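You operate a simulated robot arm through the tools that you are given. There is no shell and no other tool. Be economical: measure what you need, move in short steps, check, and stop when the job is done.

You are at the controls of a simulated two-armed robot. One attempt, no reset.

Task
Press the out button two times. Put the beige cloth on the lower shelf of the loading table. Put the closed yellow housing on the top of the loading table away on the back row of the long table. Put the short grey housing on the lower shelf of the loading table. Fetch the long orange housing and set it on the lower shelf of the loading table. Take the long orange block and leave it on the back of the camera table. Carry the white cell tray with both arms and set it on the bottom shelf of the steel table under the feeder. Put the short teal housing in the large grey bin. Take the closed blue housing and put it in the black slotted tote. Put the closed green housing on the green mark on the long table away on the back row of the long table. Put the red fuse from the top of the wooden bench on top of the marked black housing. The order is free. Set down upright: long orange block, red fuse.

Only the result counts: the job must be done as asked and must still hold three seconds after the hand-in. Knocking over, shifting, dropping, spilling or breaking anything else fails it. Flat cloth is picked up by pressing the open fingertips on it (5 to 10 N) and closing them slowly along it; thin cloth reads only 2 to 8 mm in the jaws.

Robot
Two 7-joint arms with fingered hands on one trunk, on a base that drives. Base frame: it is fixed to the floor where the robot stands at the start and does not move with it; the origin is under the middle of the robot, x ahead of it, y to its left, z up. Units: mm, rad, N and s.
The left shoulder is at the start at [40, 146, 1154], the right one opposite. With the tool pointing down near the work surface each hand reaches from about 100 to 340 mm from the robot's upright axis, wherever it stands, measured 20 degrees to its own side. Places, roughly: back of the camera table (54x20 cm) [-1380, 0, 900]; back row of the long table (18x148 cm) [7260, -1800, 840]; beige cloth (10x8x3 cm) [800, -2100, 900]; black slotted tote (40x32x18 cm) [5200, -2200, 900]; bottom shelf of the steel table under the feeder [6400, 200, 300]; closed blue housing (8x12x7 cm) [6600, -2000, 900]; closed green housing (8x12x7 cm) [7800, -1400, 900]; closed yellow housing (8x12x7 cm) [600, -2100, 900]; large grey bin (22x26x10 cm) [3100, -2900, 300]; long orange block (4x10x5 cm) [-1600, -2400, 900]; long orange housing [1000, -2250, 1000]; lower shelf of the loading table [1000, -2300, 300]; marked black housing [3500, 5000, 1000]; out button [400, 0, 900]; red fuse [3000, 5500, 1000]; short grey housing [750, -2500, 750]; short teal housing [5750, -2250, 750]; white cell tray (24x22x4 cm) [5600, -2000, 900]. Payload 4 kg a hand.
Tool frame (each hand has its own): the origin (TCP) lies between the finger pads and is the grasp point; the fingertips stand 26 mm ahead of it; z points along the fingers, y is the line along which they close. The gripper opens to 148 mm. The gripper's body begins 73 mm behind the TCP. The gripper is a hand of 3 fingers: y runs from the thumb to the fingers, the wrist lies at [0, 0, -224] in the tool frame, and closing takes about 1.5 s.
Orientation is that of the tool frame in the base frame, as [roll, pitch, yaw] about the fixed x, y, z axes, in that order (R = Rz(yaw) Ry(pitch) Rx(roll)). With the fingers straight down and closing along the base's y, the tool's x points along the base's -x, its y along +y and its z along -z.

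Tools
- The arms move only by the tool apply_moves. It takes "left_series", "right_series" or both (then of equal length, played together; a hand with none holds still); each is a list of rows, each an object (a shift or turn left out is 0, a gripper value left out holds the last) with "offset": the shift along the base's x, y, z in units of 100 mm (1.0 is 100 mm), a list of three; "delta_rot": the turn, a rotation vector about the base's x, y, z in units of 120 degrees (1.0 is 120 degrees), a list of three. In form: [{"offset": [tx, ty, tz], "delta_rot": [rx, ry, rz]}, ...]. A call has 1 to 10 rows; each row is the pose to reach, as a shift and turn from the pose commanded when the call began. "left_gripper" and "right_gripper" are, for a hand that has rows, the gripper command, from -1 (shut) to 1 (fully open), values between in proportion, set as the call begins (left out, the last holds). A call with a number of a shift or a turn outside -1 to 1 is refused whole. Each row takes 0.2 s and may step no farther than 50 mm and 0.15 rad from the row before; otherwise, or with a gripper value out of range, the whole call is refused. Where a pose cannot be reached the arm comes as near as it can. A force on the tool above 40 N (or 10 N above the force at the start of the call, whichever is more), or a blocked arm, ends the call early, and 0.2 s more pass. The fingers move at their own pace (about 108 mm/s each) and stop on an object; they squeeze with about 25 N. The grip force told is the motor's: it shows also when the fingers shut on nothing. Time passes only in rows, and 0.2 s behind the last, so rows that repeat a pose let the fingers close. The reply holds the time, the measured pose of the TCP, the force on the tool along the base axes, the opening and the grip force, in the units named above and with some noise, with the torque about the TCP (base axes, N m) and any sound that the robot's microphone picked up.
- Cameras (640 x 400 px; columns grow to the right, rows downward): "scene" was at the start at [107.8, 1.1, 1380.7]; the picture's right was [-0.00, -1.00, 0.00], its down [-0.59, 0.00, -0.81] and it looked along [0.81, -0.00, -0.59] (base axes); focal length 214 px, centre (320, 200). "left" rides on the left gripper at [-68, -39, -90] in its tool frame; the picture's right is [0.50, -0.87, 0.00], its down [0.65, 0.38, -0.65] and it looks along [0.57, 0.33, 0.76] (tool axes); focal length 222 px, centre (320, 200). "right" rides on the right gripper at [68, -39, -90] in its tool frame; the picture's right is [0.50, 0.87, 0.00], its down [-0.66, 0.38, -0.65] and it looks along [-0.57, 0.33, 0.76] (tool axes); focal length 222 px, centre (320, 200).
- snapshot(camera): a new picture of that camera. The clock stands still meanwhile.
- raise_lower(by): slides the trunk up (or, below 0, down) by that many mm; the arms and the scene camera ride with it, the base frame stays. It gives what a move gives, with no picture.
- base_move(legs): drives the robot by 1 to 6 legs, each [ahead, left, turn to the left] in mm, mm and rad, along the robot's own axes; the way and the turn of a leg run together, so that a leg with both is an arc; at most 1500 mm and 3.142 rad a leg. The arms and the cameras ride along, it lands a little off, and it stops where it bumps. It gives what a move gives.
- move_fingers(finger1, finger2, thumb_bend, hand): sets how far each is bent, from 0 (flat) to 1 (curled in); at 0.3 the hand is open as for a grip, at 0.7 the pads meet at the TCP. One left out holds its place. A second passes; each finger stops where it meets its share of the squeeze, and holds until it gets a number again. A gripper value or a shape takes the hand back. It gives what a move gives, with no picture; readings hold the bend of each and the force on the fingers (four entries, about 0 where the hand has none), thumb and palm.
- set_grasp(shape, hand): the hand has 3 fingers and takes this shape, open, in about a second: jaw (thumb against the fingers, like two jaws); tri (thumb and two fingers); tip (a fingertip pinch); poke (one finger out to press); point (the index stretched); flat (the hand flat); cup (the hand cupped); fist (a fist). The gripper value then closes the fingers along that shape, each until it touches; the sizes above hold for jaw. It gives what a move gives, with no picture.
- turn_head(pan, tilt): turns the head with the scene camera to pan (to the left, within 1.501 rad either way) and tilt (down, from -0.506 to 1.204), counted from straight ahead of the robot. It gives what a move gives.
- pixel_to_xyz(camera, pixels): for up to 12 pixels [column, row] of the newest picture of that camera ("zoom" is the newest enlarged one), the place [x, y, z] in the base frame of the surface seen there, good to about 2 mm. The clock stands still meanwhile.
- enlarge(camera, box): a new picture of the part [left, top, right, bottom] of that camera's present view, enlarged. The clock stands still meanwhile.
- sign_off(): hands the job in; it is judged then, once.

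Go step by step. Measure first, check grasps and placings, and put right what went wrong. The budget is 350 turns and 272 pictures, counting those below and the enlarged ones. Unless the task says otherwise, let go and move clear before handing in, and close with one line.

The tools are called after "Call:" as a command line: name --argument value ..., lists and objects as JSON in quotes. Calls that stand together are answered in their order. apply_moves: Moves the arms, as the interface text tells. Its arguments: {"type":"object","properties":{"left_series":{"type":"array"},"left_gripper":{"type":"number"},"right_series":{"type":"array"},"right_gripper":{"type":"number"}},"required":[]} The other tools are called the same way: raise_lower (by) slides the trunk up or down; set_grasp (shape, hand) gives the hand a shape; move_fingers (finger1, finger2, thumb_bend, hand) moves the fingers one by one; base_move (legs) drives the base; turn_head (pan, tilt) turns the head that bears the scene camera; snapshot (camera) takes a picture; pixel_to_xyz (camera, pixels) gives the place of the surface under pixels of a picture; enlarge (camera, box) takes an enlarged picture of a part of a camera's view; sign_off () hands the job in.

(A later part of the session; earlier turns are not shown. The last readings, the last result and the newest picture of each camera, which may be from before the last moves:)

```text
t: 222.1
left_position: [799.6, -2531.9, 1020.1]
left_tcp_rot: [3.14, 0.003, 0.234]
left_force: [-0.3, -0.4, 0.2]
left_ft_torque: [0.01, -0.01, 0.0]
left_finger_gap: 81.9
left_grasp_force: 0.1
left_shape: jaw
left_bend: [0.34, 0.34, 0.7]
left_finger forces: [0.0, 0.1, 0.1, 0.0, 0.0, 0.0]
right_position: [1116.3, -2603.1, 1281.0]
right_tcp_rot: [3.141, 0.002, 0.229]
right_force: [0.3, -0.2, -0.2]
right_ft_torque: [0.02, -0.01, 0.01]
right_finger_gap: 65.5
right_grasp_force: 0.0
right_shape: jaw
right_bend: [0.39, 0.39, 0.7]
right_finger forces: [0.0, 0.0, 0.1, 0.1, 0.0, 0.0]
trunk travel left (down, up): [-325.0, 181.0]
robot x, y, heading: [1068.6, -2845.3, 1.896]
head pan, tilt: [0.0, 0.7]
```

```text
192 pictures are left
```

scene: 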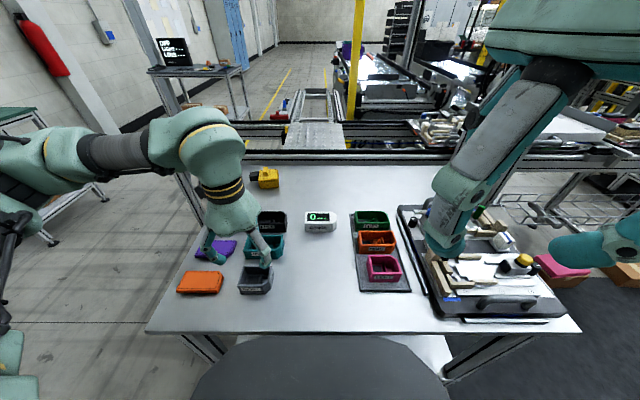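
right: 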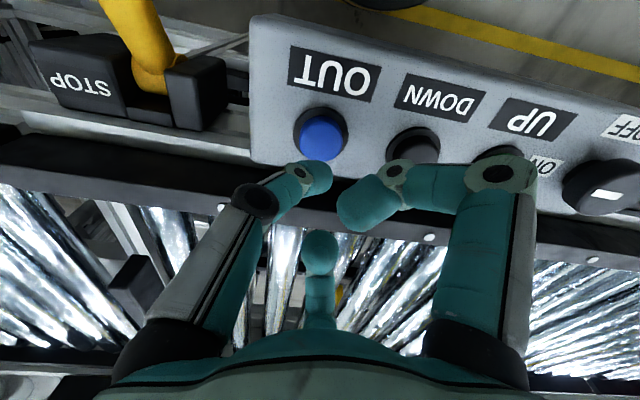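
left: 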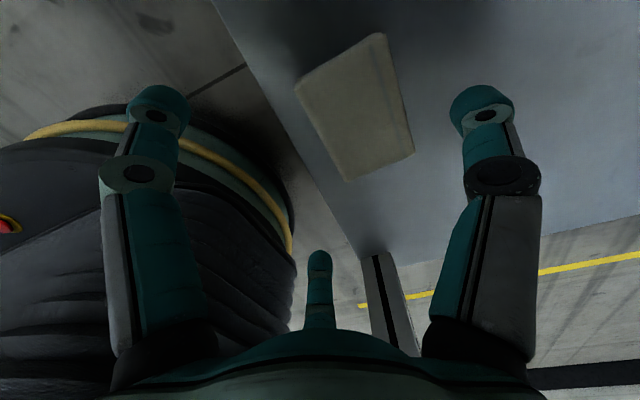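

Both hands turned fine. I bring the right hand over the orange housing in steps and square up the left over the grey.

Call:
apply_moves --left_series '[{"offset": [0.06, -0.05, 0], "delta_rot": [0, 0, 0.043]}, {"offset": [0.06, -0.05, 0], "delta_rot": [0, 0, 0.043]}, {"offset": [0.06, -0.05, 0], "delta_rot": [0, 0, 0.043]}, {"offset": [0.06, -0.05, 0], "delta_rot": [0, 0, 0.043]}]' --right_series '[{"offset": [-0.05, 0.28, -0.25], "delta_rot": [0, 0, 0.046]}, {"offset": [-0.1, 0.56, -0.5], "delta_rot": [0, 0, 0.046]}, {"offset": [-0.15, 0.84, -0.75], "delta_rot": [0, 0, 0.046]}, {"offset": [-0.18, 1.0, -1.0], "delta_rot": [0, 0, 0.046]}]'

Call:
apply_moves --right_series '[{"offset": [-0.05, 0.28, -0.25]}, {"offset": [-0.1, 0.56, -0.5]}, {"offset": [-0.15, 0.84, -0.75]}, {"offset": [-0.18, 1.0, -1.0]}]'

Call:
apply_moves --right_series '[{"offset": [-0.05, 0.3, -0.15]}, {"offset": [-0.12, 0.6, -0.3]}, {"offset": [-0.16, 0.74, -0.45]}, {"offset": [-0.16, 0.74, -0.6]}]'

Call:
snapshot --camera "right"

Call:
snapshot --camera "left"

Call:
snapshot --camera "scene"

```text
t: 223.1
left_position: [806.2, -2537.0, 1020.5]
left_tcp_rot: [3.139, 0.004, 0.324]
left_force: [0.0, 1.1, -0.3]
left_ft_torque: [-0.02, -0.01, -0.01]
left_finger_gap: 82.1
left_grasp_force: 0.2
left_shape: jaw
left_bend: [0.34, 0.34, 0.7]
left_finger forces: [0.0, 0.0, 0.0, 0.1, 0.0, 0.1]
right_position: [1096.2, -2502.4, 1179.4]
right_tcp_rot: [3.139, 0.004, 0.322]
right_force: [-0.1, 0.2, -0.1]
right_ft_torque: [0.0, 0.0, -0.04]
right_finger_gap: 65.4
right_grasp_force: 0.1
right_shape: jaw
right_bend: [0.39, 0.39, 0.7]
right_finger forces: [0.0, 0.1, 0.0, 0.0, 0.1, 0.0]
trunk travel left (down, up): [-325.0, 181.0]
robot x, y, heading: [1069.8, -2844.6, 1.899]
head pan, tilt: [0.0, 0.7]
```

```text
t: 224.1
left_position: [805.8, -2537.4, 1021.6]
left_tcp_rot: [3.14, 0.004, 0.322]
left_force: [-0.6, 0.8, 1.0]
left_ft_torque: [0.02, -0.01, 0.04]
left_finger_gap: 82.1
left_grasp_force: 0.0
left_shape: jaw
left_bend: [0.34, 0.34, 0.7]
left_finger forces: [0.0, 0.0, 0.0, 0.1, 0.0, 0.0]
right_position: [1081.2, -2400.5, 1081.3]
right_tcp_rot: [3.14, 0.002, 0.321]
right_force: [0.0, 0.5, 0.0]
right_ft_torque: [0.03, 0.02, 0.03]
right_finger_gap: 65.6
right_grasp_force: 0.1
right_shape: jaw
right_bend: [0.39, 0.39, 0.7]
right_finger forces: [0.0, 0.0, 0.1, 0.0, 0.0, 0.0]
trunk travel left (down, up): [-325.0, 181.0]
robot x, y, heading: [1070.4, -2843.3, 1.899]
head pan, tilt: [0.0, 0.7]
```

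```text
t: 225.1
left_position: [805.4, -2537.4, 1020.1]
left_tcp_rot: [-3.141, 0.003, 0.323]
left_force: [0.8, 0.0, 0.6]
left_ft_torque: [-0.02, 0.02, 0.01]
left_finger_gap: 82.2
left_grasp_force: 0.0
left_shape: jaw
left_bend: [0.34, 0.34, 0.7]
left_finger forces: [0.0, 0.1, 0.0, 0.0, 0.1, 0.0]
right_position: [1062.9, -2327.7, 1023.9]
right_tcp_rot: [3.14, 0.003, 0.32]
right_force: [0.3, -0.6, 0.2]
right_ft_torque: [0.02, 0.01, -0.02]
right_finger_gap: 65.6
right_grasp_force: 0.1
right_shape: jaw
right_bend: [0.39, 0.39, 0.7]
right_finger forces: [0.0, 0.0, 0.0, 0.0, 0.0, 0.0]
trunk travel left (down, up): [-325.0, 181.0]
robot x, y, heading: [1070.4, -2843.1, 1.899]
head pan, tilt: [0.0, 0.7]
```

```text
191 pictures are left
```

right: 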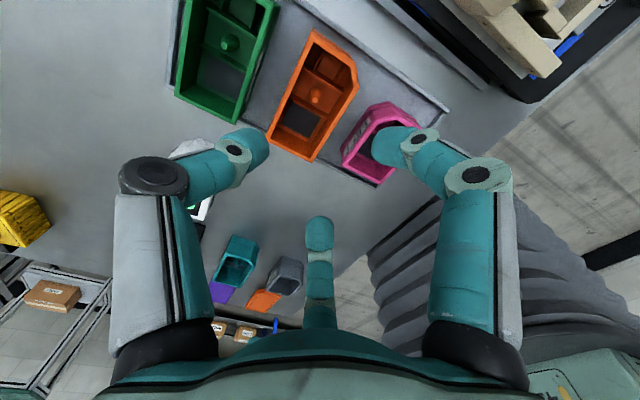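

```text
190 pictures are left
```

left: 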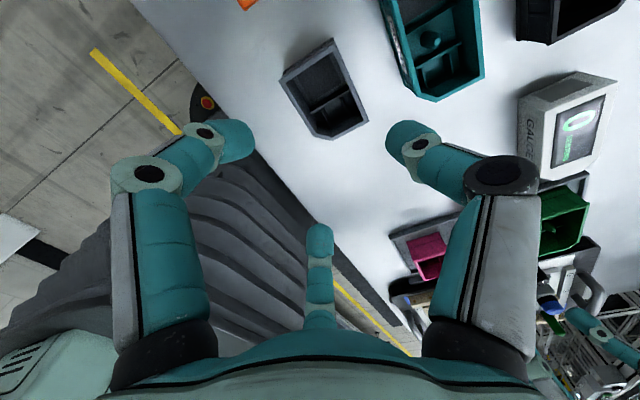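

```text
189 pictures are left
```

scene: 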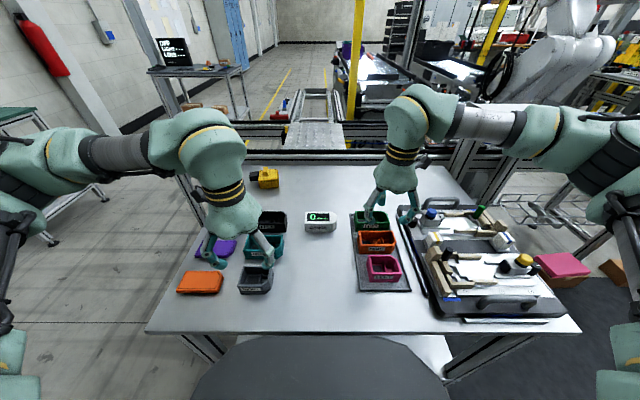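

I measure the digit tips and housings in both wrist views to check the fit before descending.

Call:
pixel_to_xyz --camera "right" --pixels '[[262, 140], [378, 150], [320, 225], [268, 130], [318, 34], [357, 70], [272, 132], [312, 160], [358, 80], [342, 150], [270, 50], [235, 115]]'

Call:
pixel_to_xyz --camera "left" --pixels '[[250, 145], [392, 135], [320, 232], [283, 78], [331, 40], [366, 115], [327, 138], [410, 95], [385, 30], [300, 120]]'

```text
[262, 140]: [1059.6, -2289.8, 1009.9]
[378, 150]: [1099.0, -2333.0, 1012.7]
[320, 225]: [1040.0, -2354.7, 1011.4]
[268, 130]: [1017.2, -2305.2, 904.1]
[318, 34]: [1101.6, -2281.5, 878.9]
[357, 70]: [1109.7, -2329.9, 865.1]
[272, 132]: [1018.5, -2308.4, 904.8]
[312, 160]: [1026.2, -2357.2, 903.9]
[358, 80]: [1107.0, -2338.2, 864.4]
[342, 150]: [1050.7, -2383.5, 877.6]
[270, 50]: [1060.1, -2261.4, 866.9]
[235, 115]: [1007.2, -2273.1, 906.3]
```

```text
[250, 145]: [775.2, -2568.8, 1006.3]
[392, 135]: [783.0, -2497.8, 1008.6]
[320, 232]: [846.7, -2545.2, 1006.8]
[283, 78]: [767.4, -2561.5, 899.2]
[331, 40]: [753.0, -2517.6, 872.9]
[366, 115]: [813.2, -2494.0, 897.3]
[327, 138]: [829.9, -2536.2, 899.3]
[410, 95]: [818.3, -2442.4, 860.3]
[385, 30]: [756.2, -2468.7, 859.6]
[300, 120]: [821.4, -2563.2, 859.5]
```

Orange's width spans v 2511–2562 and the right digits are at 2509/2563, so I open a bit (to ~80). Left fits the grey with 8 mm each side after an 8 mm shift. Descending both partway.

Call:
apply_moves --left_series '[{"offset": [-0.08, -0.03, -0.2]}, {"offset": [-0.08, -0.03, -0.4]}, {"offset": [-0.08, -0.03, -0.7]}, {"offset": [-0.08, -0.03, -0.85]}]' --right_series '[{"offset": [0.01, -0.02, 0]}, {"offset": [0.01, -0.02, -0.3]}, {"offset": [0.01, -0.02, -0.6]}, {"offset": [0.01, -0.02, -0.8]}]' --right_gripper 0.08

Call:
snapshot --camera "right"

Call:
snapshot --camera "left"

Call:
enlarge --camera "scene" --box '[220, 160, 440, 310]'

```text
t: 226.1
left_position: [797.1, -2540.3, 937.8]
left_tcp_rot: [-3.141, 0.003, 0.323]
left_force: [-0.2, -0.1, -1.1]
left_ft_torque: [-0.04, 0.03, 0.01]
left_finger_gap: 81.8
left_grasp_force: 0.1
left_shape: jaw
left_bend: [0.34, 0.34, 0.7]
left_finger forces: [0.1, 0.0, 0.0, 0.0, 0.0, 0.1]
right_position: [1064.3, -2329.0, 942.5]
right_tcp_rot: [3.14, 0.002, 0.321]
right_force: [-0.1, 0.5, 0.1]
right_ft_torque: [-0.01, -0.06, -0.01]
right_finger_gap: 79.3
right_grasp_force: 0.1
right_shape: jaw
right_bend: [0.35, 0.35, 0.7]
right_finger forces: [0.0, 0.1, 0.0, 0.0, 0.1, 0.0]
trunk travel left (down, up): [-325.0, 181.0]
robot x, y, heading: [1070.7, -2840.4, 1.9]
head pan, tilt: [0.0, 0.7]
```

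```text
188 pictures are left
```

right: 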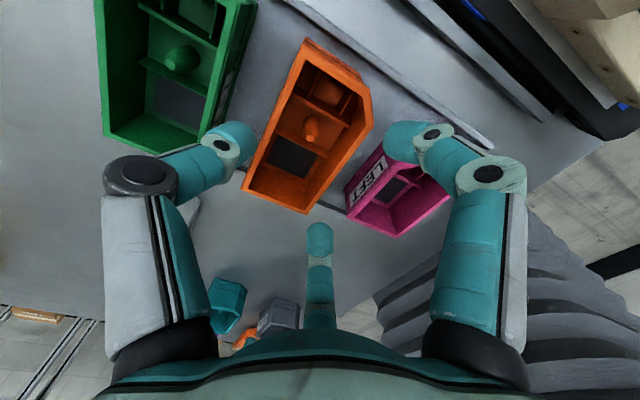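

```text
187 pictures are left
```

left: 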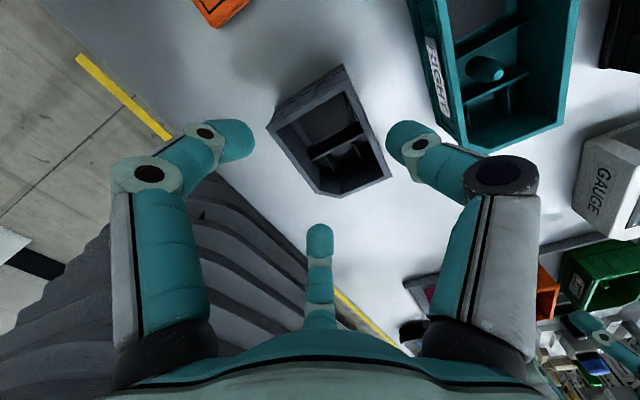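

```text
2.67 times, centred on (330, 235) of scene
```

zoom: 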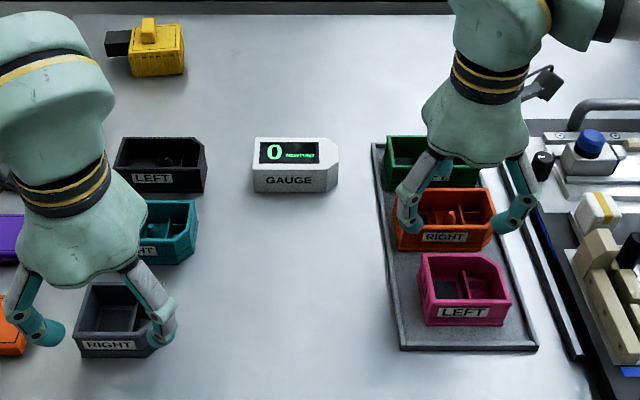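

Call:
pixel_to_xyz --camera "right" --pixels '[[248, 150], [390, 150], [320, 230], [245, 135], [392, 130], [305, 42], [370, 125], [245, 180], [306, 212], [352, 175], [405, 150], [205, 150]]'

Call:
pixel_to_xyz --camera "left" --pixels '[[248, 140], [392, 140], [320, 232], [268, 128], [342, 66], [390, 172], [317, 190], [455, 140], [385, 130]]'

```text
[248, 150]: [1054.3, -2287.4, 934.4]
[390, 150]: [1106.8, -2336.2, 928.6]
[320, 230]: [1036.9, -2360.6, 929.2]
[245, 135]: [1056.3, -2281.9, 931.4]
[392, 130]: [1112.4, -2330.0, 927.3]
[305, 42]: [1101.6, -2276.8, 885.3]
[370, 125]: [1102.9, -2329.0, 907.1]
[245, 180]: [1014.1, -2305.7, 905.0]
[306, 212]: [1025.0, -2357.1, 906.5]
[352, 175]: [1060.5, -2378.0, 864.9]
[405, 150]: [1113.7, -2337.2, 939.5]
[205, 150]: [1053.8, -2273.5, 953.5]
```

```text
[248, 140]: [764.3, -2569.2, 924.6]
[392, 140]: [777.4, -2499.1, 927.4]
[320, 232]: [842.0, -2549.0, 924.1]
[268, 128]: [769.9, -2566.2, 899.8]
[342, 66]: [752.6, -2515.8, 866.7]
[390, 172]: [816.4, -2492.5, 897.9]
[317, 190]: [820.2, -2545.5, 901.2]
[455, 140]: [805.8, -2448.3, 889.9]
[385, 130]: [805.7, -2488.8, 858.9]
```

The right hand clears by 6 mm each side; the left needs a bit more opening. I widen left to ~93 mm and descend both to grip height.

Call:
apply_moves --left_series '[{"offset": [0, 0, 0]}, {"offset": [0, 0, 0]}, {"offset": [0, 0, -0.12]}, {"offset": [0, 0, -0.24]}, {"offset": [0, 0, -0.36]}]' --right_series '[{"offset": [0, 0, 0]}, {"offset": [0, 0, 0]}, {"offset": [0, 0, -0.12]}, {"offset": [0, 0, -0.24]}, {"offset": [0, 0, -0.35]}]' --left_gripper 0.26

Call:
snapshot --camera "right"

Call:
snapshot --camera "left"

```text
t: 227.2
left_position: [798.4, -2541.0, 899.6]
left_tcp_rot: [-3.142, 0.003, 0.321]
left_force: [-0.2, 0.8, -0.1]
left_ft_torque: [0.0, -0.02, -0.01]
left_finger_gap: 92.5
left_grasp_force: 0.1
left_shape: jaw
left_bend: [0.31, 0.31, 0.7]
left_finger forces: [0.0, 0.0, 0.1, 0.0, 0.0, 0.0]
right_position: [1065.7, -2330.0, 907.0]
right_tcp_rot: [3.141, 0.003, 0.322]
right_force: [-0.6, -0.8, 0.3]
right_ft_torque: [0.0, -0.01, 0.01]
right_finger_gap: 79.3
right_grasp_force: 0.1
right_shape: jaw
right_bend: [0.35, 0.35, 0.7]
right_finger forces: [0.1, 0.2, 0.0, 0.0, 0.1, 0.1]
trunk travel left (down, up): [-325.0, 181.0]
robot x, y, heading: [1068.0, -2847.5, 1.901]
head pan, tilt: [0.0, 0.7]
```

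```text
185 pictures are left
```

right: 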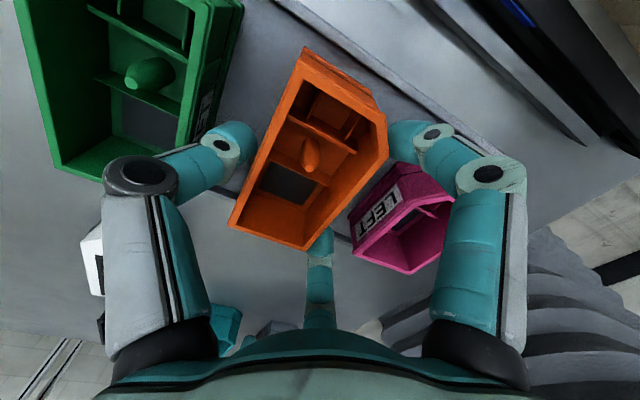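

```text
184 pictures are left
```

left: 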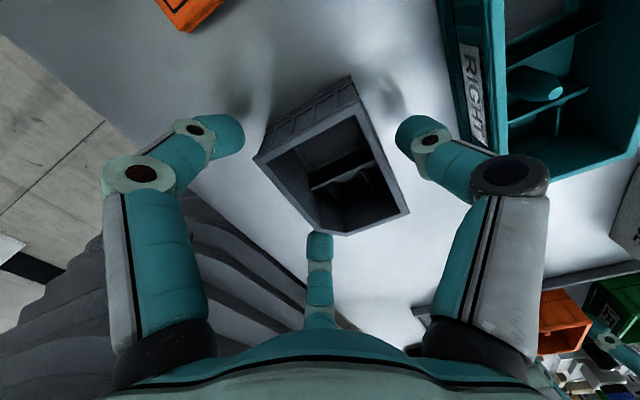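

Both hands straddle their housings cleanly. Closing both.

Call:
apply_moves --left_series '[{"offset": [0, 0, 0]}, {"offset": [0, 0, 0]}, {"offset": [0, 0, 0]}, {"offset": [0, 0, 0]}, {"offset": [0, 0, 0]}]' --right_series '[{"offset": [0, 0, 0]}, {"offset": [0, 0, 0]}, {"offset": [0, 0, 0]}, {"offset": [0, 0, 0]}, {"offset": [0, 0, 0]}]' --left_gripper -1 --right_gripper -1

Call:
apply_moves --left_series '[{"offset": [0, 0, 0.1]}, {"offset": [0, 0, 0.4]}, {"offset": [0, 0, 0.8]}, {"offset": [0, 0, 1.0]}]' --right_series '[{"offset": [0, 0, 0.1]}, {"offset": [0, 0, 0.4]}, {"offset": [0, 0, 0.8]}, {"offset": [0, 0, 1.0]}]'

Call:
snapshot --camera "scene"

```text
t: 228.4
left_position: [798.9, -2541.1, 900.9]
left_tcp_rot: [3.141, 0.004, 0.324]
left_force: [0.1, 0.2, 0.1]
left_ft_torque: [0.0, 0.0, -0.03]
left_finger_gap: 55.7
left_grasp_force: 25.5
left_shape: jaw
left_bend: [0.8, 0.77, 0.7]
left_finger forces: [14.0, 20.6, 0.1, 0.0, 27.4, 0.0]
right_position: [1064.5, -2330.0, 906.5]
right_tcp_rot: [3.141, 0.003, 0.322]
right_force: [-0.5, 1.5, 1.1]
right_ft_torque: [0.06, 0.02, 0.02]
right_finger_gap: 54.2
right_grasp_force: 24.8
right_shape: jaw
right_bend: [0.8, 0.8, 0.7]
right_finger forces: [15.4, 15.3, 0.0, 0.1, 31.1, 0.1]
trunk travel left (down, up): [-325.0, 181.0]
robot x, y, heading: [1067.1, -2846.0, 1.901]
head pan, tilt: [0.0, 0.7]
```

```text
t: 229.4
left_position: [798.1, -2540.0, 999.7]
left_tcp_rot: [3.141, 0.003, 0.323]
left_force: [0.5, 0.9, -0.2]
left_ft_torque: [0.01, 0.0, -0.02]
left_finger_gap: 55.6
left_grasp_force: 25.3
left_shape: jaw
left_bend: [0.8, 0.77, 0.7]
left_finger forces: [13.9, 20.5, 0.1, 0.0, 27.2, 0.0]
right_position: [1063.8, -2331.0, 1006.0]
right_tcp_rot: [3.14, 0.003, 0.32]
right_force: [-0.6, 0.1, -1.4]
right_ft_torque: [-0.02, 0.01, -0.01]
right_finger_gap: 54.1
right_grasp_force: 25.3
right_shape: jaw
right_bend: [0.8, 0.8, 0.7]
right_finger forces: [15.4, 15.4, 0.0, 0.0, 30.9, 0.1]
trunk travel left (down, up): [-325.0, 181.0]
robot x, y, heading: [1069.4, -2842.4, 1.895]
head pan, tilt: [0.0, 0.7]
```

```text
183 pictures are left
```

scene: 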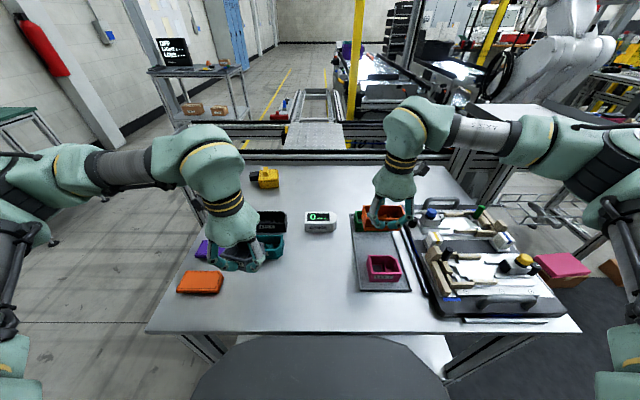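

Both housings are securely held. I raise them, pull the right one in, back off and shift 80 mm to centre between the legs, then lower the trunk.

Call:
apply_moves --left_series '[{"offset": [0, 0, 0.4]}, {"offset": [0, 0, 0.8]}, {"offset": [0, 0, 0.8]}, {"offset": [0, 0, 0.8]}]' --right_series '[{"offset": [0, 0, 0.4]}, {"offset": [0, 0, 0.8]}, {"offset": [0.17, -0.45, 0.8]}, {"offset": [0.34, -0.9, 0.8]}]'

Call:
base_move --legs '[[-230, -80, 0]]'

Call:
raise_lower --by -320

Call:
snapshot --camera "scene"

```text
t: 230.4
left_position: [798.8, -2543.3, 1082.2]
left_tcp_rot: [-3.142, 0.003, 0.324]
left_force: [-0.4, -0.4, -0.7]
left_ft_torque: [-0.03, -0.02, 0.01]
left_finger_gap: 55.4
left_grasp_force: 24.9
left_shape: jaw
left_bend: [0.8, 0.77, 0.7]
left_finger forces: [13.8, 20.6, 0.1, 0.0, 27.1, 0.0]
right_position: [1099.0, -2420.5, 1089.8]
right_tcp_rot: [3.141, 0.001, 0.32]
right_force: [-0.3, -0.3, -1.5]
right_ft_torque: [0.0, -0.01, -0.01]
right_finger_gap: 54.3
right_grasp_force: 25.0
right_shape: jaw
right_bend: [0.8, 0.8, 0.7]
right_finger forces: [15.5, 15.4, 0.0, 0.0, 30.9, 0.0]
trunk travel left (down, up): [-325.0, 181.0]
robot x, y, heading: [1071.2, -2845.2, 1.903]
head pan, tilt: [0.0, 0.7]
```

```text
t: 232.2
left_position: [948.0, -2733.1, 1081.8]
left_tcp_rot: [3.14, 0.002, 0.317]
left_force: [-0.1, -0.3, -1.6]
left_ft_torque: [-0.07, -0.03, 0.02]
left_finger_gap: 55.3
left_grasp_force: 25.4
left_shape: jaw
left_bend: [0.8, 0.77, 0.7]
left_finger forces: [13.8, 20.5, 0.0, 0.1, 27.1, 0.0]
right_position: [1251.2, -2612.0, 1089.3]
right_tcp_rot: [3.139, 0.003, 0.316]
right_force: [0.0, -1.0, -1.1]
right_ft_torque: [-0.02, -0.02, -0.04]
right_finger_gap: 53.9
right_grasp_force: 25.0
right_shape: jaw
right_bend: [0.8, 0.8, 0.7]
right_finger forces: [15.5, 15.3, 0.1, 0.1, 30.9, 0.0]
trunk travel left (down, up): [-325.0, 181.0]
robot x, y, heading: [1222.3, -3036.4, 1.892]
head pan, tilt: [0.0, 0.7]
```

```text
t: 235.4
left_position: [948.7, -2733.9, 763.1]
left_tcp_rot: [3.14, 0.003, 0.317]
left_force: [-0.4, -0.2, -1.6]
left_ft_torque: [-0.03, 0.0, 0.04]
left_finger_gap: 55.6
left_grasp_force: 24.8
left_shape: jaw
left_bend: [0.8, 0.77, 0.7]
left_finger forces: [13.9, 20.5, 0.0, 0.0, 27.0, 0.0]
right_position: [1250.7, -2612.4, 771.7]
right_tcp_rot: [3.14, 0.003, 0.315]
right_force: [0.3, 0.3, -0.9]
right_ft_torque: [-0.05, -0.01, 0.0]
right_finger_gap: 54.0
right_grasp_force: 25.2
right_shape: jaw
right_bend: [0.8, 0.8, 0.7]
right_finger forces: [15.5, 15.3, 0.0, 0.0, 30.9, 0.0]
trunk travel left (down, up): [-5.0, 501.0]
robot x, y, heading: [1217.8, -3037.0, 1.891]
head pan, tilt: [0.0, 0.7]
```

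```text
182 pictures are left
```

scene: 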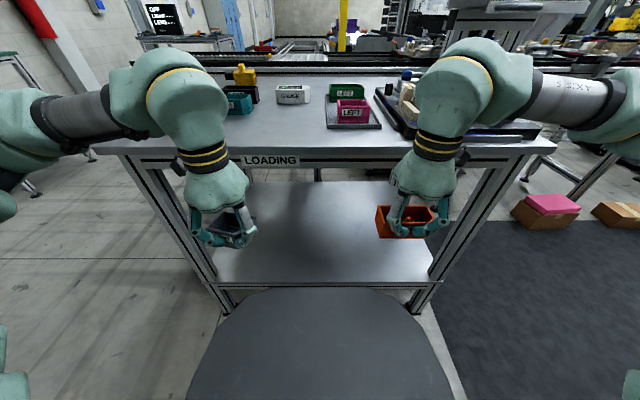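

Both are in front of the shelf opening. Lowering both hands to z≈420.

Call:
apply_moves --left_series '[{"offset": [0, 0, -0.45]}, {"offset": [0, 0, -0.9]}, {"offset": [0, 0, -1.0]}]' --right_series '[{"offset": [0, 0, -0.45]}, {"offset": [0, 0, -0.9]}, {"offset": [0, 0, -1.0]}]'

Call:
apply_moves --left_series '[{"offset": [0, 0, -0.45]}, {"offset": [0, 0, -0.9]}, {"offset": [0, 0, -1.0]}]' --right_series '[{"offset": [0, 0, -0.45]}, {"offset": [0, 0, -0.9]}, {"offset": [0, 0, -1.0]}]'

Call:
apply_moves --left_series '[{"offset": [0, 0, -0.45]}, {"offset": [0, 0, -0.9]}, {"offset": [0, 0, -1.0]}]' --right_series '[{"offset": [0, 0, -0.45]}, {"offset": [0, 0, -0.9]}, {"offset": [0, 0, -1.0]}]'

Call:
apply_moves --left_series '[{"offset": [0, 0, -0.3]}, {"offset": [0, 0, -0.45]}]' --right_series '[{"offset": [0, 0, -0.3]}, {"offset": [0, 0, -0.55]}]'

Call:
snapshot --camera "scene"

```text
t: 236.2
left_position: [947.4, -2733.5, 663.3]
left_tcp_rot: [-3.14, 0.003, 0.32]
left_force: [0.1, 0.2, -0.2]
left_ft_torque: [0.0, -0.03, -0.03]
left_finger_gap: 55.4
left_grasp_force: 25.3
left_shape: jaw
left_bend: [0.8, 0.77, 0.7]
left_finger forces: [13.8, 20.4, 0.0, 0.0, 27.0, 0.1]
right_position: [1249.6, -2612.4, 670.5]
right_tcp_rot: [3.14, 0.003, 0.317]
right_force: [0.4, -0.5, -1.3]
right_ft_torque: [-0.03, -0.01, 0.0]
right_finger_gap: 53.9
right_grasp_force: 25.1
right_shape: jaw
right_bend: [0.8, 0.8, 0.7]
right_finger forces: [15.4, 15.3, 0.1, 0.0, 30.8, 0.0]
trunk travel left (down, up): [-5.0, 501.0]
robot x, y, heading: [1221.5, -3038.2, 1.894]
head pan, tilt: [0.0, 0.7]
```

```text
t: 237.0
left_position: [945.5, -2733.6, 564.8]
left_tcp_rot: [3.141, 0.003, 0.32]
left_force: [0.2, -0.3, -0.9]
left_ft_torque: [-0.02, 0.01, -0.04]
left_finger_gap: 55.5
left_grasp_force: 24.3
left_shape: jaw
left_bend: [0.8, 0.77, 0.7]
left_finger forces: [13.8, 20.5, 0.0, 0.0, 27.1, 0.1]
right_position: [1250.0, -2611.9, 570.3]
right_tcp_rot: [3.14, 0.005, 0.315]
right_force: [0.7, -0.4, -1.9]
right_ft_torque: [0.01, -0.02, 0.03]
right_finger_gap: 54.2
right_grasp_force: 25.4
right_shape: jaw
right_bend: [0.8, 0.8, 0.7]
right_finger forces: [15.5, 15.3, 0.0, 0.1, 30.8, 0.0]
trunk travel left (down, up): [-5.0, 501.0]
robot x, y, heading: [1214.4, -3037.6, 1.893]
head pan, tilt: [0.0, 0.7]
```

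```text
t: 237.8
left_position: [947.3, -2735.8, 460.2]
left_tcp_rot: [3.14, 0.002, 0.318]
left_force: [-0.4, 0.1, -1.0]
left_ft_torque: [-0.01, -0.02, 0.02]
left_finger_gap: 55.1
left_grasp_force: 24.9
left_shape: jaw
left_bend: [0.8, 0.77, 0.7]
left_finger forces: [13.8, 20.4, 0.0, 0.1, 27.2, 0.1]
right_position: [1248.7, -2609.4, 469.9]
right_tcp_rot: [-3.141, 0.003, 0.315]
right_force: [0.2, 0.0, -0.3]
right_ft_torque: [0.0, 0.01, 0.0]
right_finger_gap: 53.7
right_grasp_force: 24.9
right_shape: jaw
right_bend: [0.8, 0.8, 0.7]
right_finger forces: [15.5, 15.2, 0.0, 0.1, 30.7, 0.2]
trunk travel left (down, up): [-5.0, 501.0]
robot x, y, heading: [1218.8, -3037.0, 1.897]
head pan, tilt: [0.0, 0.7]
```

```text
t: 238.4
left_position: [947.3, -2735.1, 418.9]
left_tcp_rot: [-3.14, 0.003, 0.318]
left_force: [0.8, -0.1, -1.7]
left_ft_torque: [0.0, -0.04, 0.0]
left_finger_gap: 55.3
left_grasp_force: 25.1
left_shape: jaw
left_bend: [0.8, 0.77, 0.7]
left_finger forces: [13.6, 20.3, 0.1, 0.0, 27.1, 0.1]
right_position: [1250.2, -2611.4, 416.0]
right_tcp_rot: [3.14, 0.005, 0.315]
right_force: [0.5, -0.5, -1.4]
right_ft_torque: [-0.03, -0.01, -0.01]
right_finger_gap: 53.9
right_grasp_force: 25.4
right_shape: jaw
right_bend: [0.8, 0.8, 0.7]
right_finger forces: [15.4, 15.4, 0.0, 0.1, 30.8, 0.0]
trunk travel left (down, up): [-5.0, 501.0]
robot x, y, heading: [1218.8, -3034.1, 1.892]
head pan, tilt: [0.0, 0.7]
```

```text
181 pictures are left
```

scene: 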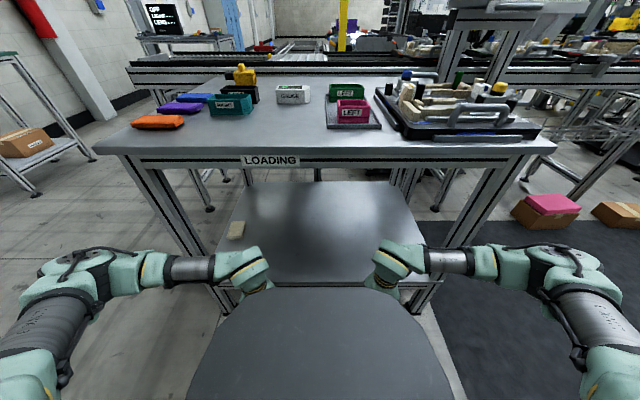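

The cloth is seen safely on the shelf. I check the elbows' positions relative to the legs before driving in.

Call:
pixel_to_xyz --camera "scene" --pixels '[[100, 260], [60, 265], [180, 265], [240, 265], [395, 255], [450, 255], [545, 255], [590, 265], [222, 300], [420, 300], [150, 200], [235, 230]]'

```text
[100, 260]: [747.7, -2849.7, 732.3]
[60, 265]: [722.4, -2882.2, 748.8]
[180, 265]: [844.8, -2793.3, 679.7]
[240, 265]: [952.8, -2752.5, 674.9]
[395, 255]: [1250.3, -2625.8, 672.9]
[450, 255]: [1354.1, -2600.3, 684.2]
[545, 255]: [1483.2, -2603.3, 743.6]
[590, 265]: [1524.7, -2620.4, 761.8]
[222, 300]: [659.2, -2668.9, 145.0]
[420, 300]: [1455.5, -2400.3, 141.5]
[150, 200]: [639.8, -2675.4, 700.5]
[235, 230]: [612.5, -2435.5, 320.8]
```

The elbows line up with the legs, so I bring both hands 60 mm inward first, then drive in just 90 mm and extend the arms.

Call:
apply_moves --left_series '[{"offset": [0.28, 0.1, 0]}, {"offset": [0.57, 0.19, 0]}]' --right_series '[{"offset": [-0.28, -0.1, 0]}, {"offset": [-0.57, -0.19, 0]}]'

Call:
base_move --legs '[[90, 0, 0]]'

Call:
apply_moves --left_series '[{"offset": [-0.1, 0.3, 0]}, {"offset": [-0.2, 0.6, 0]}, {"offset": [-0.32, 0.95, -0.1]}]' --right_series '[{"offset": [-0.1, 0.3, 0]}, {"offset": [-0.2, 0.6, 0]}, {"offset": [-0.32, 0.95, -0.1]}]'

Call:
snapshot --camera "scene"

```text
t: 239.0
left_position: [1005.8, -2716.0, 417.4]
left_tcp_rot: [3.14, 0.003, 0.32]
left_force: [-0.1, 0.7, -1.0]
left_ft_torque: [0.01, 0.01, 0.01]
left_finger_gap: 55.1
left_grasp_force: 24.7
left_shape: jaw
left_bend: [0.8, 0.77, 0.7]
left_finger forces: [13.8, 20.3, 0.0, 0.0, 27.0, 0.0]
right_position: [1194.7, -2630.3, 417.6]
right_tcp_rot: [3.138, 0.002, 0.315]
right_force: [0.0, 0.3, -1.2]
right_ft_torque: [-0.01, 0.0, -0.04]
right_finger_gap: 54.1
right_grasp_force: 24.7
right_shape: jaw
right_bend: [0.8, 0.8, 0.7]
right_finger forces: [15.3, 15.2, 0.0, 0.1, 30.8, 0.1]
trunk travel left (down, up): [-5.0, 501.0]
robot x, y, heading: [1221.0, -3036.6, 1.891]
head pan, tilt: [0.0, 0.7]
```

```text
t: 240.1
left_position: [976.2, -2632.5, 418.2]
left_tcp_rot: [3.14, 0.003, 0.319]
left_force: [-0.3, 0.0, -1.6]
left_ft_torque: [-0.03, 0.0, 0.02]
left_finger_gap: 55.3
left_grasp_force: 25.0
left_shape: jaw
left_bend: [0.8, 0.77, 0.7]
left_finger forces: [13.7, 20.3, 0.0, 0.0, 27.0, 0.0]
right_position: [1165.1, -2547.4, 418.2]
right_tcp_rot: [3.141, 0.001, 0.318]
right_force: [-1.0, -0.1, -1.0]
right_ft_torque: [-0.01, -0.05, 0.01]
right_finger_gap: 53.8
right_grasp_force: 24.8
right_shape: jaw
right_bend: [0.8, 0.8, 0.7]
right_finger forces: [15.6, 15.4, 0.1, 0.0, 30.9, 0.0]
trunk travel left (down, up): [-5.0, 501.0]
robot x, y, heading: [1190.7, -2954.8, 1.894]
head pan, tilt: [0.0, 0.7]
```

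```text
t: 240.9
left_position: [940.5, -2537.4, 407.2]
left_tcp_rot: [3.141, 0.004, 0.321]
left_force: [-0.2, -0.6, -0.7]
left_ft_torque: [0.0, -0.03, 0.0]
left_finger_gap: 55.1
left_grasp_force: 24.7
left_shape: jaw
left_bend: [0.8, 0.77, 0.7]
left_finger forces: [13.7, 20.4, 0.0, 0.0, 27.1, 0.0]
right_position: [1133.2, -2451.4, 407.7]
right_tcp_rot: [3.137, 0.006, 0.318]
right_force: [-0.2, 0.3, -1.3]
right_ft_torque: [-0.02, -0.03, 0.01]
right_finger_gap: 54.1
right_grasp_force: 25.3
right_shape: jaw
right_bend: [0.8, 0.8, 0.7]
right_finger forces: [15.4, 15.3, 0.1, 0.0, 30.7, 0.1]
trunk travel left (down, up): [-5.0, 501.0]
robot x, y, heading: [1190.2, -2952.5, 1.892]
head pan, tilt: [0.0, 0.7]
```

```text
180 pictures are left
```

scene: 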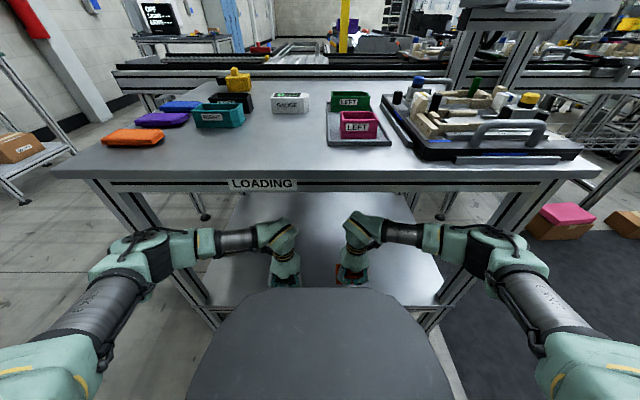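

Both are over the shelf now (47 and 67 mm in). I extend a little further and lower toward the shelf.

Call:
apply_moves --left_series '[{"offset": [-0.1, 0.28, -0.15]}, {"offset": [-0.19, 0.57, -0.35]}, {"offset": [-0.19, 0.57, -0.55]}]' --right_series '[{"offset": [-0.07, 0.19, -0.15]}, {"offset": [-0.13, 0.38, -0.35]}, {"offset": [-0.13, 0.38, -0.55]}]'

Call:
snapshot --camera "left"

Call:
snapshot --camera "right"

```text
t: 241.7
left_position: [925.2, -2478.8, 354.4]
left_tcp_rot: [3.14, 0.002, 0.317]
left_force: [0.4, -0.2, -0.7]
left_ft_torque: [0.02, 0.0, -0.02]
left_finger_gap: 55.2
left_grasp_force: 25.0
left_shape: jaw
left_bend: [0.8, 0.77, 0.7]
left_finger forces: [13.7, 20.4, 0.0, 0.0, 27.1, 0.0]
right_position: [1123.9, -2415.7, 350.2]
right_tcp_rot: [3.141, 0.004, 0.317]
right_force: [-0.1, -0.3, -2.3]
right_ft_torque: [-0.02, -0.01, -0.01]
right_finger_gap: 53.8
right_grasp_force: 25.1
right_shape: jaw
right_bend: [0.8, 0.8, 0.7]
right_finger forces: [15.4, 15.3, 0.0, 0.0, 30.8, 0.0]
trunk travel left (down, up): [-5.0, 501.0]
robot x, y, heading: [1193.4, -2954.0, 1.902]
head pan, tilt: [0.0, 0.7]
```

```text
179 pictures are left
```

left: 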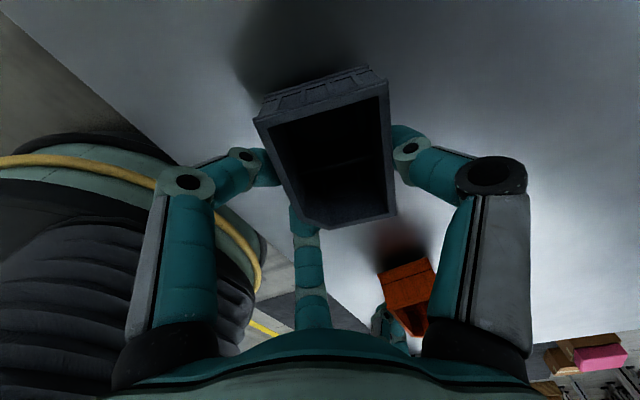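

```text
178 pictures are left
```

right: 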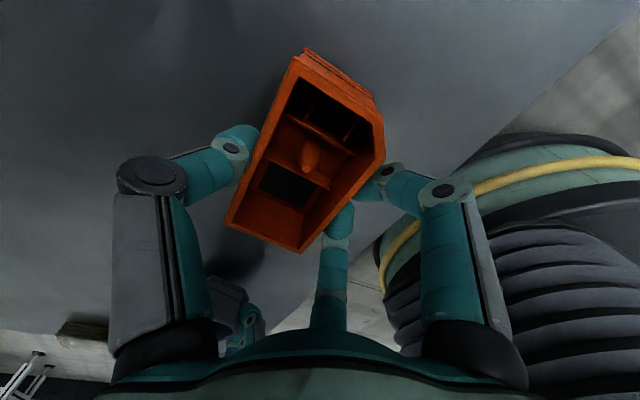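

Both over the shelf. Lowering gently to contact.

Call:
apply_moves --left_series '[{"offset": [0, 0, -0.05]}, {"offset": [0, 0, -0.08]}, {"offset": [0, 0, -0.1]}, {"offset": [0, 0, -0.11]}]' --right_series '[{"offset": [0, 0, -0.03]}, {"offset": [0, 0, -0.05]}, {"offset": [0, 0, -0.07]}, {"offset": [0, 0, -0.08]}]'

```text
t: 242.7
left_position: [924.9, -2479.7, 341.8]
left_tcp_rot: [3.139, 0.003, 0.32]
left_force: [0.5, 0.4, -1.0]
left_ft_torque: [-0.01, 0.0, -0.02]
left_finger_gap: 55.3
left_grasp_force: 25.3
left_shape: jaw
left_bend: [0.8, 0.77, 0.7]
left_finger forces: [13.7, 20.3, 0.0, 0.1, 27.0, 0.0]
right_position: [1118.9, -2413.7, 343.3]
right_tcp_rot: [3.137, 0.002, 0.317]
right_force: [0.0, 0.6, -1.1]
right_ft_torque: [-0.03, 0.01, 0.03]
right_finger_gap: 53.9
right_grasp_force: 25.0
right_shape: jaw
right_bend: [0.8, 0.8, 0.7]
right_finger forces: [15.4, 15.3, 0.0, 0.0, 30.7, 0.2]
trunk travel left (down, up): [-5.0, 501.0]
robot x, y, heading: [1187.8, -2952.7, 1.893]
head pan, tilt: [0.0, 0.7]
```

Call:
apply_moves --left_series '[{"offset": [0, 0, -0.015]}, {"offset": [0, 0, -0.03]}, {"offset": [0, 0, -0.045]}]' --right_series '[{"offset": [0, 0, -0.015]}, {"offset": [0, 0, -0.03]}, {"offset": [0, 0, -0.045]}]'

```text
t: 243.5
left_position: [925.9, -2479.9, 338.8]
left_tcp_rot: [-3.139, 0.002, 0.319]
left_force: [0.4, 0.2, 5.0]
left_ft_torque: [0.18, 0.09, 0.03]
left_finger_gap: 55.3
left_grasp_force: 25.1
left_shape: jaw
left_bend: [0.8, 0.77, 0.7]
left_finger forces: [14.5, 20.7, 0.1, 0.0, 27.1, 0.0]
right_position: [1119.4, -2414.8, 343.0]
right_tcp_rot: [-3.141, 0.002, 0.318]
right_force: [1.6, -1.1, 10.3]
right_ft_torque: [0.35, 0.09, -0.04]
right_finger_gap: 53.2
right_grasp_force: 24.5
right_shape: jaw
right_bend: [0.8, 0.8, 0.7]
right_finger forces: [16.3, 15.9, 0.0, 0.0, 30.1, 0.0]
trunk travel left (down, up): [-5.0, 501.0]
robot x, y, heading: [1191.4, -2954.2, 1.893]
head pan, tilt: [0.0, 0.7]
```

Both touch the shelf (5 and 10 N). Open moderately, then rise out.

Call:
apply_moves --left_series '[{"offset": [0, 0, 0.01]}, {"offset": [0, 0, 0.01]}, {"offset": [0, 0, 0.01]}, {"offset": [0, 0, 0.01]}]' --right_series '[{"offset": [0, 0, 0.01]}, {"offset": [0, 0, 0.01]}, {"offset": [0, 0, 0.01]}, {"offset": [0, 0, 0.01]}]' --left_gripper 0.25 --right_gripper 0.25

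Call:
apply_moves --left_series '[{"offset": [0, 0, 0.25]}, {"offset": [0, 0, 0.5]}, {"offset": [0, 0, 0.8]}, {"offset": [0.13, -0.38, 0.8]}, {"offset": [0.28, -0.8, 0.8]}]' --right_series '[{"offset": [0, 0, 0.25]}, {"offset": [0, 0, 0.5]}, {"offset": [0, 0, 0.8]}, {"offset": [0.13, -0.38, 0.8]}, {"offset": [0.28, -0.8, 0.8]}]'

Call:
snapshot --camera "scene"

Call:
snapshot --camera "left"

```text
t: 244.5
left_position: [926.5, -2479.8, 338.8]
left_tcp_rot: [3.141, 0.003, 0.32]
left_force: [0.4, 0.1, -0.4]
left_ft_torque: [0.0, -0.01, 0.0]
left_finger_gap: 91.8
left_grasp_force: 0.0
left_shape: jaw
left_bend: [0.31, 0.31, 0.7]
left_finger forces: [0.0, 0.1, 0.1, 0.0, 0.1, 0.0]
right_position: [1120.0, -2415.5, 341.3]
right_tcp_rot: [3.139, 0.002, 0.317]
right_force: [-0.3, 0.6, 0.3]
right_ft_torque: [-0.03, 0.01, -0.03]
right_finger_gap: 92.0
right_grasp_force: 0.0
right_shape: jaw
right_bend: [0.31, 0.31, 0.7]
right_finger forces: [0.0, 0.0, 0.0, 0.1, 0.1, 0.0]
trunk travel left (down, up): [-5.0, 501.0]
robot x, y, heading: [1187.2, -2954.8, 1.892]
head pan, tilt: [0.0, 0.7]
```

```text
t: 245.7
left_position: [952.9, -2563.8, 421.4]
left_tcp_rot: [-3.142, 0.003, 0.319]
left_force: [-0.7, -0.3, -0.2]
left_ft_torque: [0.01, 0.0, 0.02]
left_finger_gap: 91.9
left_grasp_force: 0.0
left_shape: jaw
left_bend: [0.31, 0.31, 0.7]
left_finger forces: [0.0, 0.1, 0.1, 0.1, 0.0, 0.1]
right_position: [1151.0, -2494.0, 421.5]
right_tcp_rot: [3.14, 0.003, 0.317]
right_force: [-0.6, 0.0, 0.7]
right_ft_torque: [0.0, -0.02, 0.03]
right_finger_gap: 92.1
right_grasp_force: 0.0
right_shape: jaw
right_bend: [0.31, 0.31, 0.7]
right_finger forces: [0.1, 0.1, 0.0, 0.0, 0.0, 0.0]
trunk travel left (down, up): [-5.0, 501.0]
robot x, y, heading: [1189.4, -2955.7, 1.896]
head pan, tilt: [0.0, 0.7]
```

```text
177 pictures are left
```

scene: 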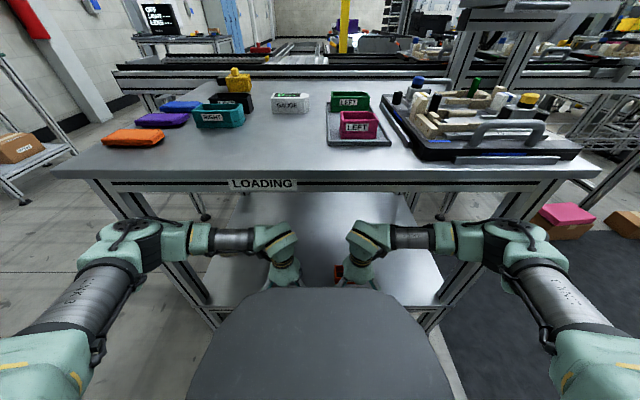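

```text
176 pictures are left
```

left: 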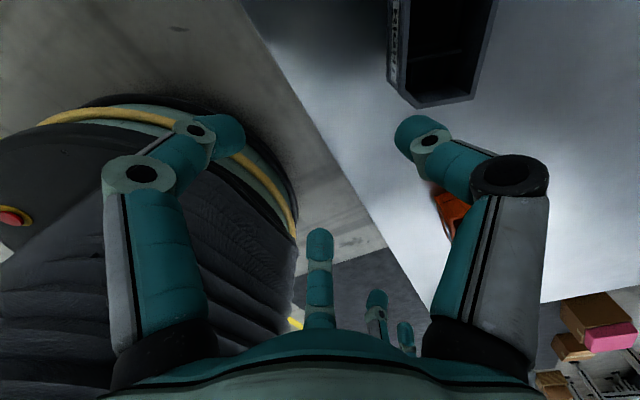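

Grey and orange are on the shelf. I back out, raise everything and verify.

Call:
base_move --legs '[[-260, 0, 0]]'

Call:
snapshot --camera "scene"

Call:
raise_lower --by 320

Call:
apply_moves --left_series '[{"offset": [0, 0, 0.45], "delta_rot": [0, 0, -0.07]}, {"offset": [0, 0, 0.9], "delta_rot": [0, 0, -0.14]}, {"offset": [0, 0, 1.0], "delta_rot": [0, 0, -0.21]}, {"offset": [0, 0, 1.0], "delta_rot": [0, 0, -0.28]}, {"offset": [0, 0, 1.0], "delta_rot": [0, 0, -0.35]}, {"offset": [0, 0, 1.0], "delta_rot": [0, 0, -0.42]}, {"offset": [0, 0, 1.0], "delta_rot": [0, 0, -0.49]}, {"offset": [0, 0, 1.0], "delta_rot": [0, 0, -0.56]}, {"offset": [0, 0, 1.0], "delta_rot": [0, 0, -0.63]}, {"offset": [0, 0, 1.0], "delta_rot": [0, 0, -0.7]}]' --right_series '[{"offset": [0, 0, 0.45], "delta_rot": [0, 0, -0.07]}, {"offset": [0, 0, 0.9], "delta_rot": [0, 0, -0.14]}, {"offset": [0, 0, 1.0], "delta_rot": [0, 0, -0.21]}, {"offset": [0, 0, 1.0], "delta_rot": [0, 0, -0.28]}, {"offset": [0, 0, 1.0], "delta_rot": [0, 0, -0.35]}, {"offset": [0, 0, 1.0], "delta_rot": [0, 0, -0.42]}, {"offset": [0, 0, 1.0], "delta_rot": [0, 0, -0.49]}, {"offset": [0, 0, 1.0], "delta_rot": [0, 0, -0.56]}, {"offset": [0, 0, 1.0], "delta_rot": [0, 0, -0.63]}, {"offset": [0, 0, 1.0], "delta_rot": [0, 0, -0.7]}]'

Call:
apply_moves --left_series '[{"offset": [0, 0, 0.45], "delta_rot": [0, 0, -0.05]}, {"offset": [-0.1, 0, 0.9], "delta_rot": [0, 0, -0.05]}, {"offset": [-0.3, 0, 1.0], "delta_rot": [0, 0, -0.05]}]' --right_series '[{"offset": [0, 0, 0.45], "delta_rot": [0, 0, -0.05]}, {"offset": [0.1, 0, 0.9], "delta_rot": [0, 0, -0.05]}, {"offset": [0.3, 0, 1.0], "delta_rot": [0, 0, -0.05]}]'

Call:
apply_moves --left_series '[{"offset": [0, 0, 0.45]}, {"offset": [0, 0, 0.9]}, {"offset": [0, 0, 1.0]}]' --right_series '[{"offset": [0, 0, 0.45]}, {"offset": [0, 0, 0.9]}, {"offset": [0, 0, 1.0]}]'

```text
t: 247.6
left_position: [1032.8, -2802.4, 421.6]
left_tcp_rot: [3.142, 0.003, 0.316]
left_force: [0.1, -0.5, 1.0]
left_ft_torque: [0.04, 0.0, 0.02]
left_finger_gap: 91.9
left_grasp_force: 0.0
left_shape: jaw
left_bend: [0.31, 0.31, 0.7]
left_finger forces: [0.1, 0.1, 0.1, 0.1, 0.0, 0.0]
right_position: [1231.8, -2733.2, 420.6]
right_tcp_rot: [3.141, 0.0, 0.314]
right_force: [-0.6, 0.0, 0.1]
right_ft_torque: [0.01, 0.02, -0.02]
right_finger_gap: 92.0
right_grasp_force: 0.1
right_shape: jaw
right_bend: [0.31, 0.31, 0.7]
right_finger forces: [0.0, 0.1, 0.0, 0.0, 0.0, 0.0]
trunk travel left (down, up): [-5.0, 501.0]
robot x, y, heading: [1269.4, -3194.4, 1.895]
head pan, tilt: [0.0, 0.7]
```

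```text
175 pictures are left
```

scene: 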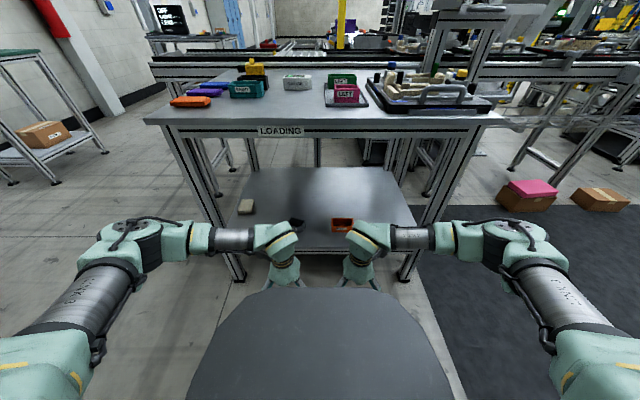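

```text
t: 250.7
left_position: [1033.6, -2804.5, 740.3]
left_tcp_rot: [-3.141, 0.003, 0.318]
left_force: [0.1, 0.9, -0.8]
left_ft_torque: [-0.01, 0.02, 0.0]
left_finger_gap: 92.1
left_grasp_force: 0.1
left_shape: jaw
left_bend: [0.31, 0.31, 0.7]
left_finger forces: [0.0, 0.0, 0.0, 0.0, 0.0, 0.0]
right_position: [1230.8, -2731.9, 740.9]
right_tcp_rot: [3.14, -0.001, 0.315]
right_force: [-0.2, 0.0, -0.5]
right_ft_torque: [-0.01, -0.01, -0.05]
right_finger_gap: 92.0
right_grasp_force: 0.2
right_shape: jaw
right_bend: [0.31, 0.31, 0.7]
right_finger forces: [0.0, 0.0, 0.0, 0.0, 0.0, 0.1]
trunk travel left (down, up): [-325.0, 181.0]
robot x, y, heading: [1269.3, -3194.4, 1.894]
head pan, tilt: [0.0, 0.7]
```

```text
t: 252.9
left_position: [1033.9, -2803.3, 839.2]
left_tcp_rot: [-3.14, 0.002, -1.151]
left_force: [-1.0, 0.5, 0.8]
left_ft_torque: [0.04, 0.01, -0.01]
left_finger_gap: 92.2
left_grasp_force: 0.0
left_shape: jaw
left_bend: [0.31, 0.31, 0.7]
left_finger forces: [0.0, 0.1, 0.1, 0.1, 0.0, 0.1]
right_position: [1232.7, -2733.1, 839.7]
right_tcp_rot: [3.141, 0.0, -1.154]
right_force: [0.0, 0.0, 0.2]
right_ft_torque: [0.03, 0.02, -0.02]
right_finger_gap: 91.9
right_grasp_force: 0.1
right_shape: jaw
right_bend: [0.31, 0.31, 0.7]
right_finger forces: [0.1, 0.1, 0.0, 0.0, 0.0, 0.1]
trunk travel left (down, up): [-325.0, 181.0]
robot x, y, heading: [1269.2, -3193.5, 1.894]
head pan, tilt: [0.0, 0.7]
```

```text
t: 253.7
left_position: [1005.1, -2802.7, 939.2]
left_tcp_rot: [3.141, 0.001, -1.255]
left_force: [0.1, -0.9, 0.5]
left_ft_torque: [-0.04, 0.0, 0.0]
left_finger_gap: 92.2
left_grasp_force: 0.0
left_shape: jaw
left_bend: [0.31, 0.31, 0.7]
left_finger forces: [0.0, 0.0, 0.0, 0.0, 0.0, 0.0]
right_position: [1261.1, -2732.2, 936.5]
right_tcp_rot: [3.142, 0.001, -1.255]
right_force: [0.3, 0.6, 0.3]
right_ft_torque: [0.02, -0.01, -0.02]
right_finger_gap: 92.0
right_grasp_force: 0.0
right_shape: jaw
right_bend: [0.31, 0.31, 0.7]
right_finger forces: [0.1, 0.0, 0.0, 0.0, 0.0, 0.0]
trunk travel left (down, up): [-325.0, 181.0]
robot x, y, heading: [1268.1, -3194.0, 1.892]
head pan, tilt: [0.0, 0.7]
```

```text
t: 254.5
left_position: [1003.9, -2801.9, 1039.5]
left_tcp_rot: [3.141, 0.001, -1.254]
left_force: [-1.0, -0.9, 0.8]
left_ft_torque: [0.02, 0.01, -0.01]
left_finger_gap: 92.0
left_grasp_force: 0.0
left_shape: jaw
left_bend: [0.31, 0.31, 0.7]
left_finger forces: [0.0, 0.0, 0.1, 0.0, 0.0, 0.0]
right_position: [1264.1, -2732.9, 1039.6]
right_tcp_rot: [-3.142, 0.002, -1.255]
right_force: [0.7, 0.3, 0.9]
right_ft_torque: [-0.03, -0.02, -0.01]
right_finger_gap: 92.0
right_grasp_force: 0.0
right_shape: jaw
right_bend: [0.31, 0.31, 0.7]
right_finger forces: [0.0, 0.0, 0.1, 0.0, 0.0, 0.0]
trunk travel left (down, up): [-325.0, 181.0]
robot x, y, heading: [1269.4, -3193.7, 1.898]
head pan, tilt: [0.0, 0.7]
```

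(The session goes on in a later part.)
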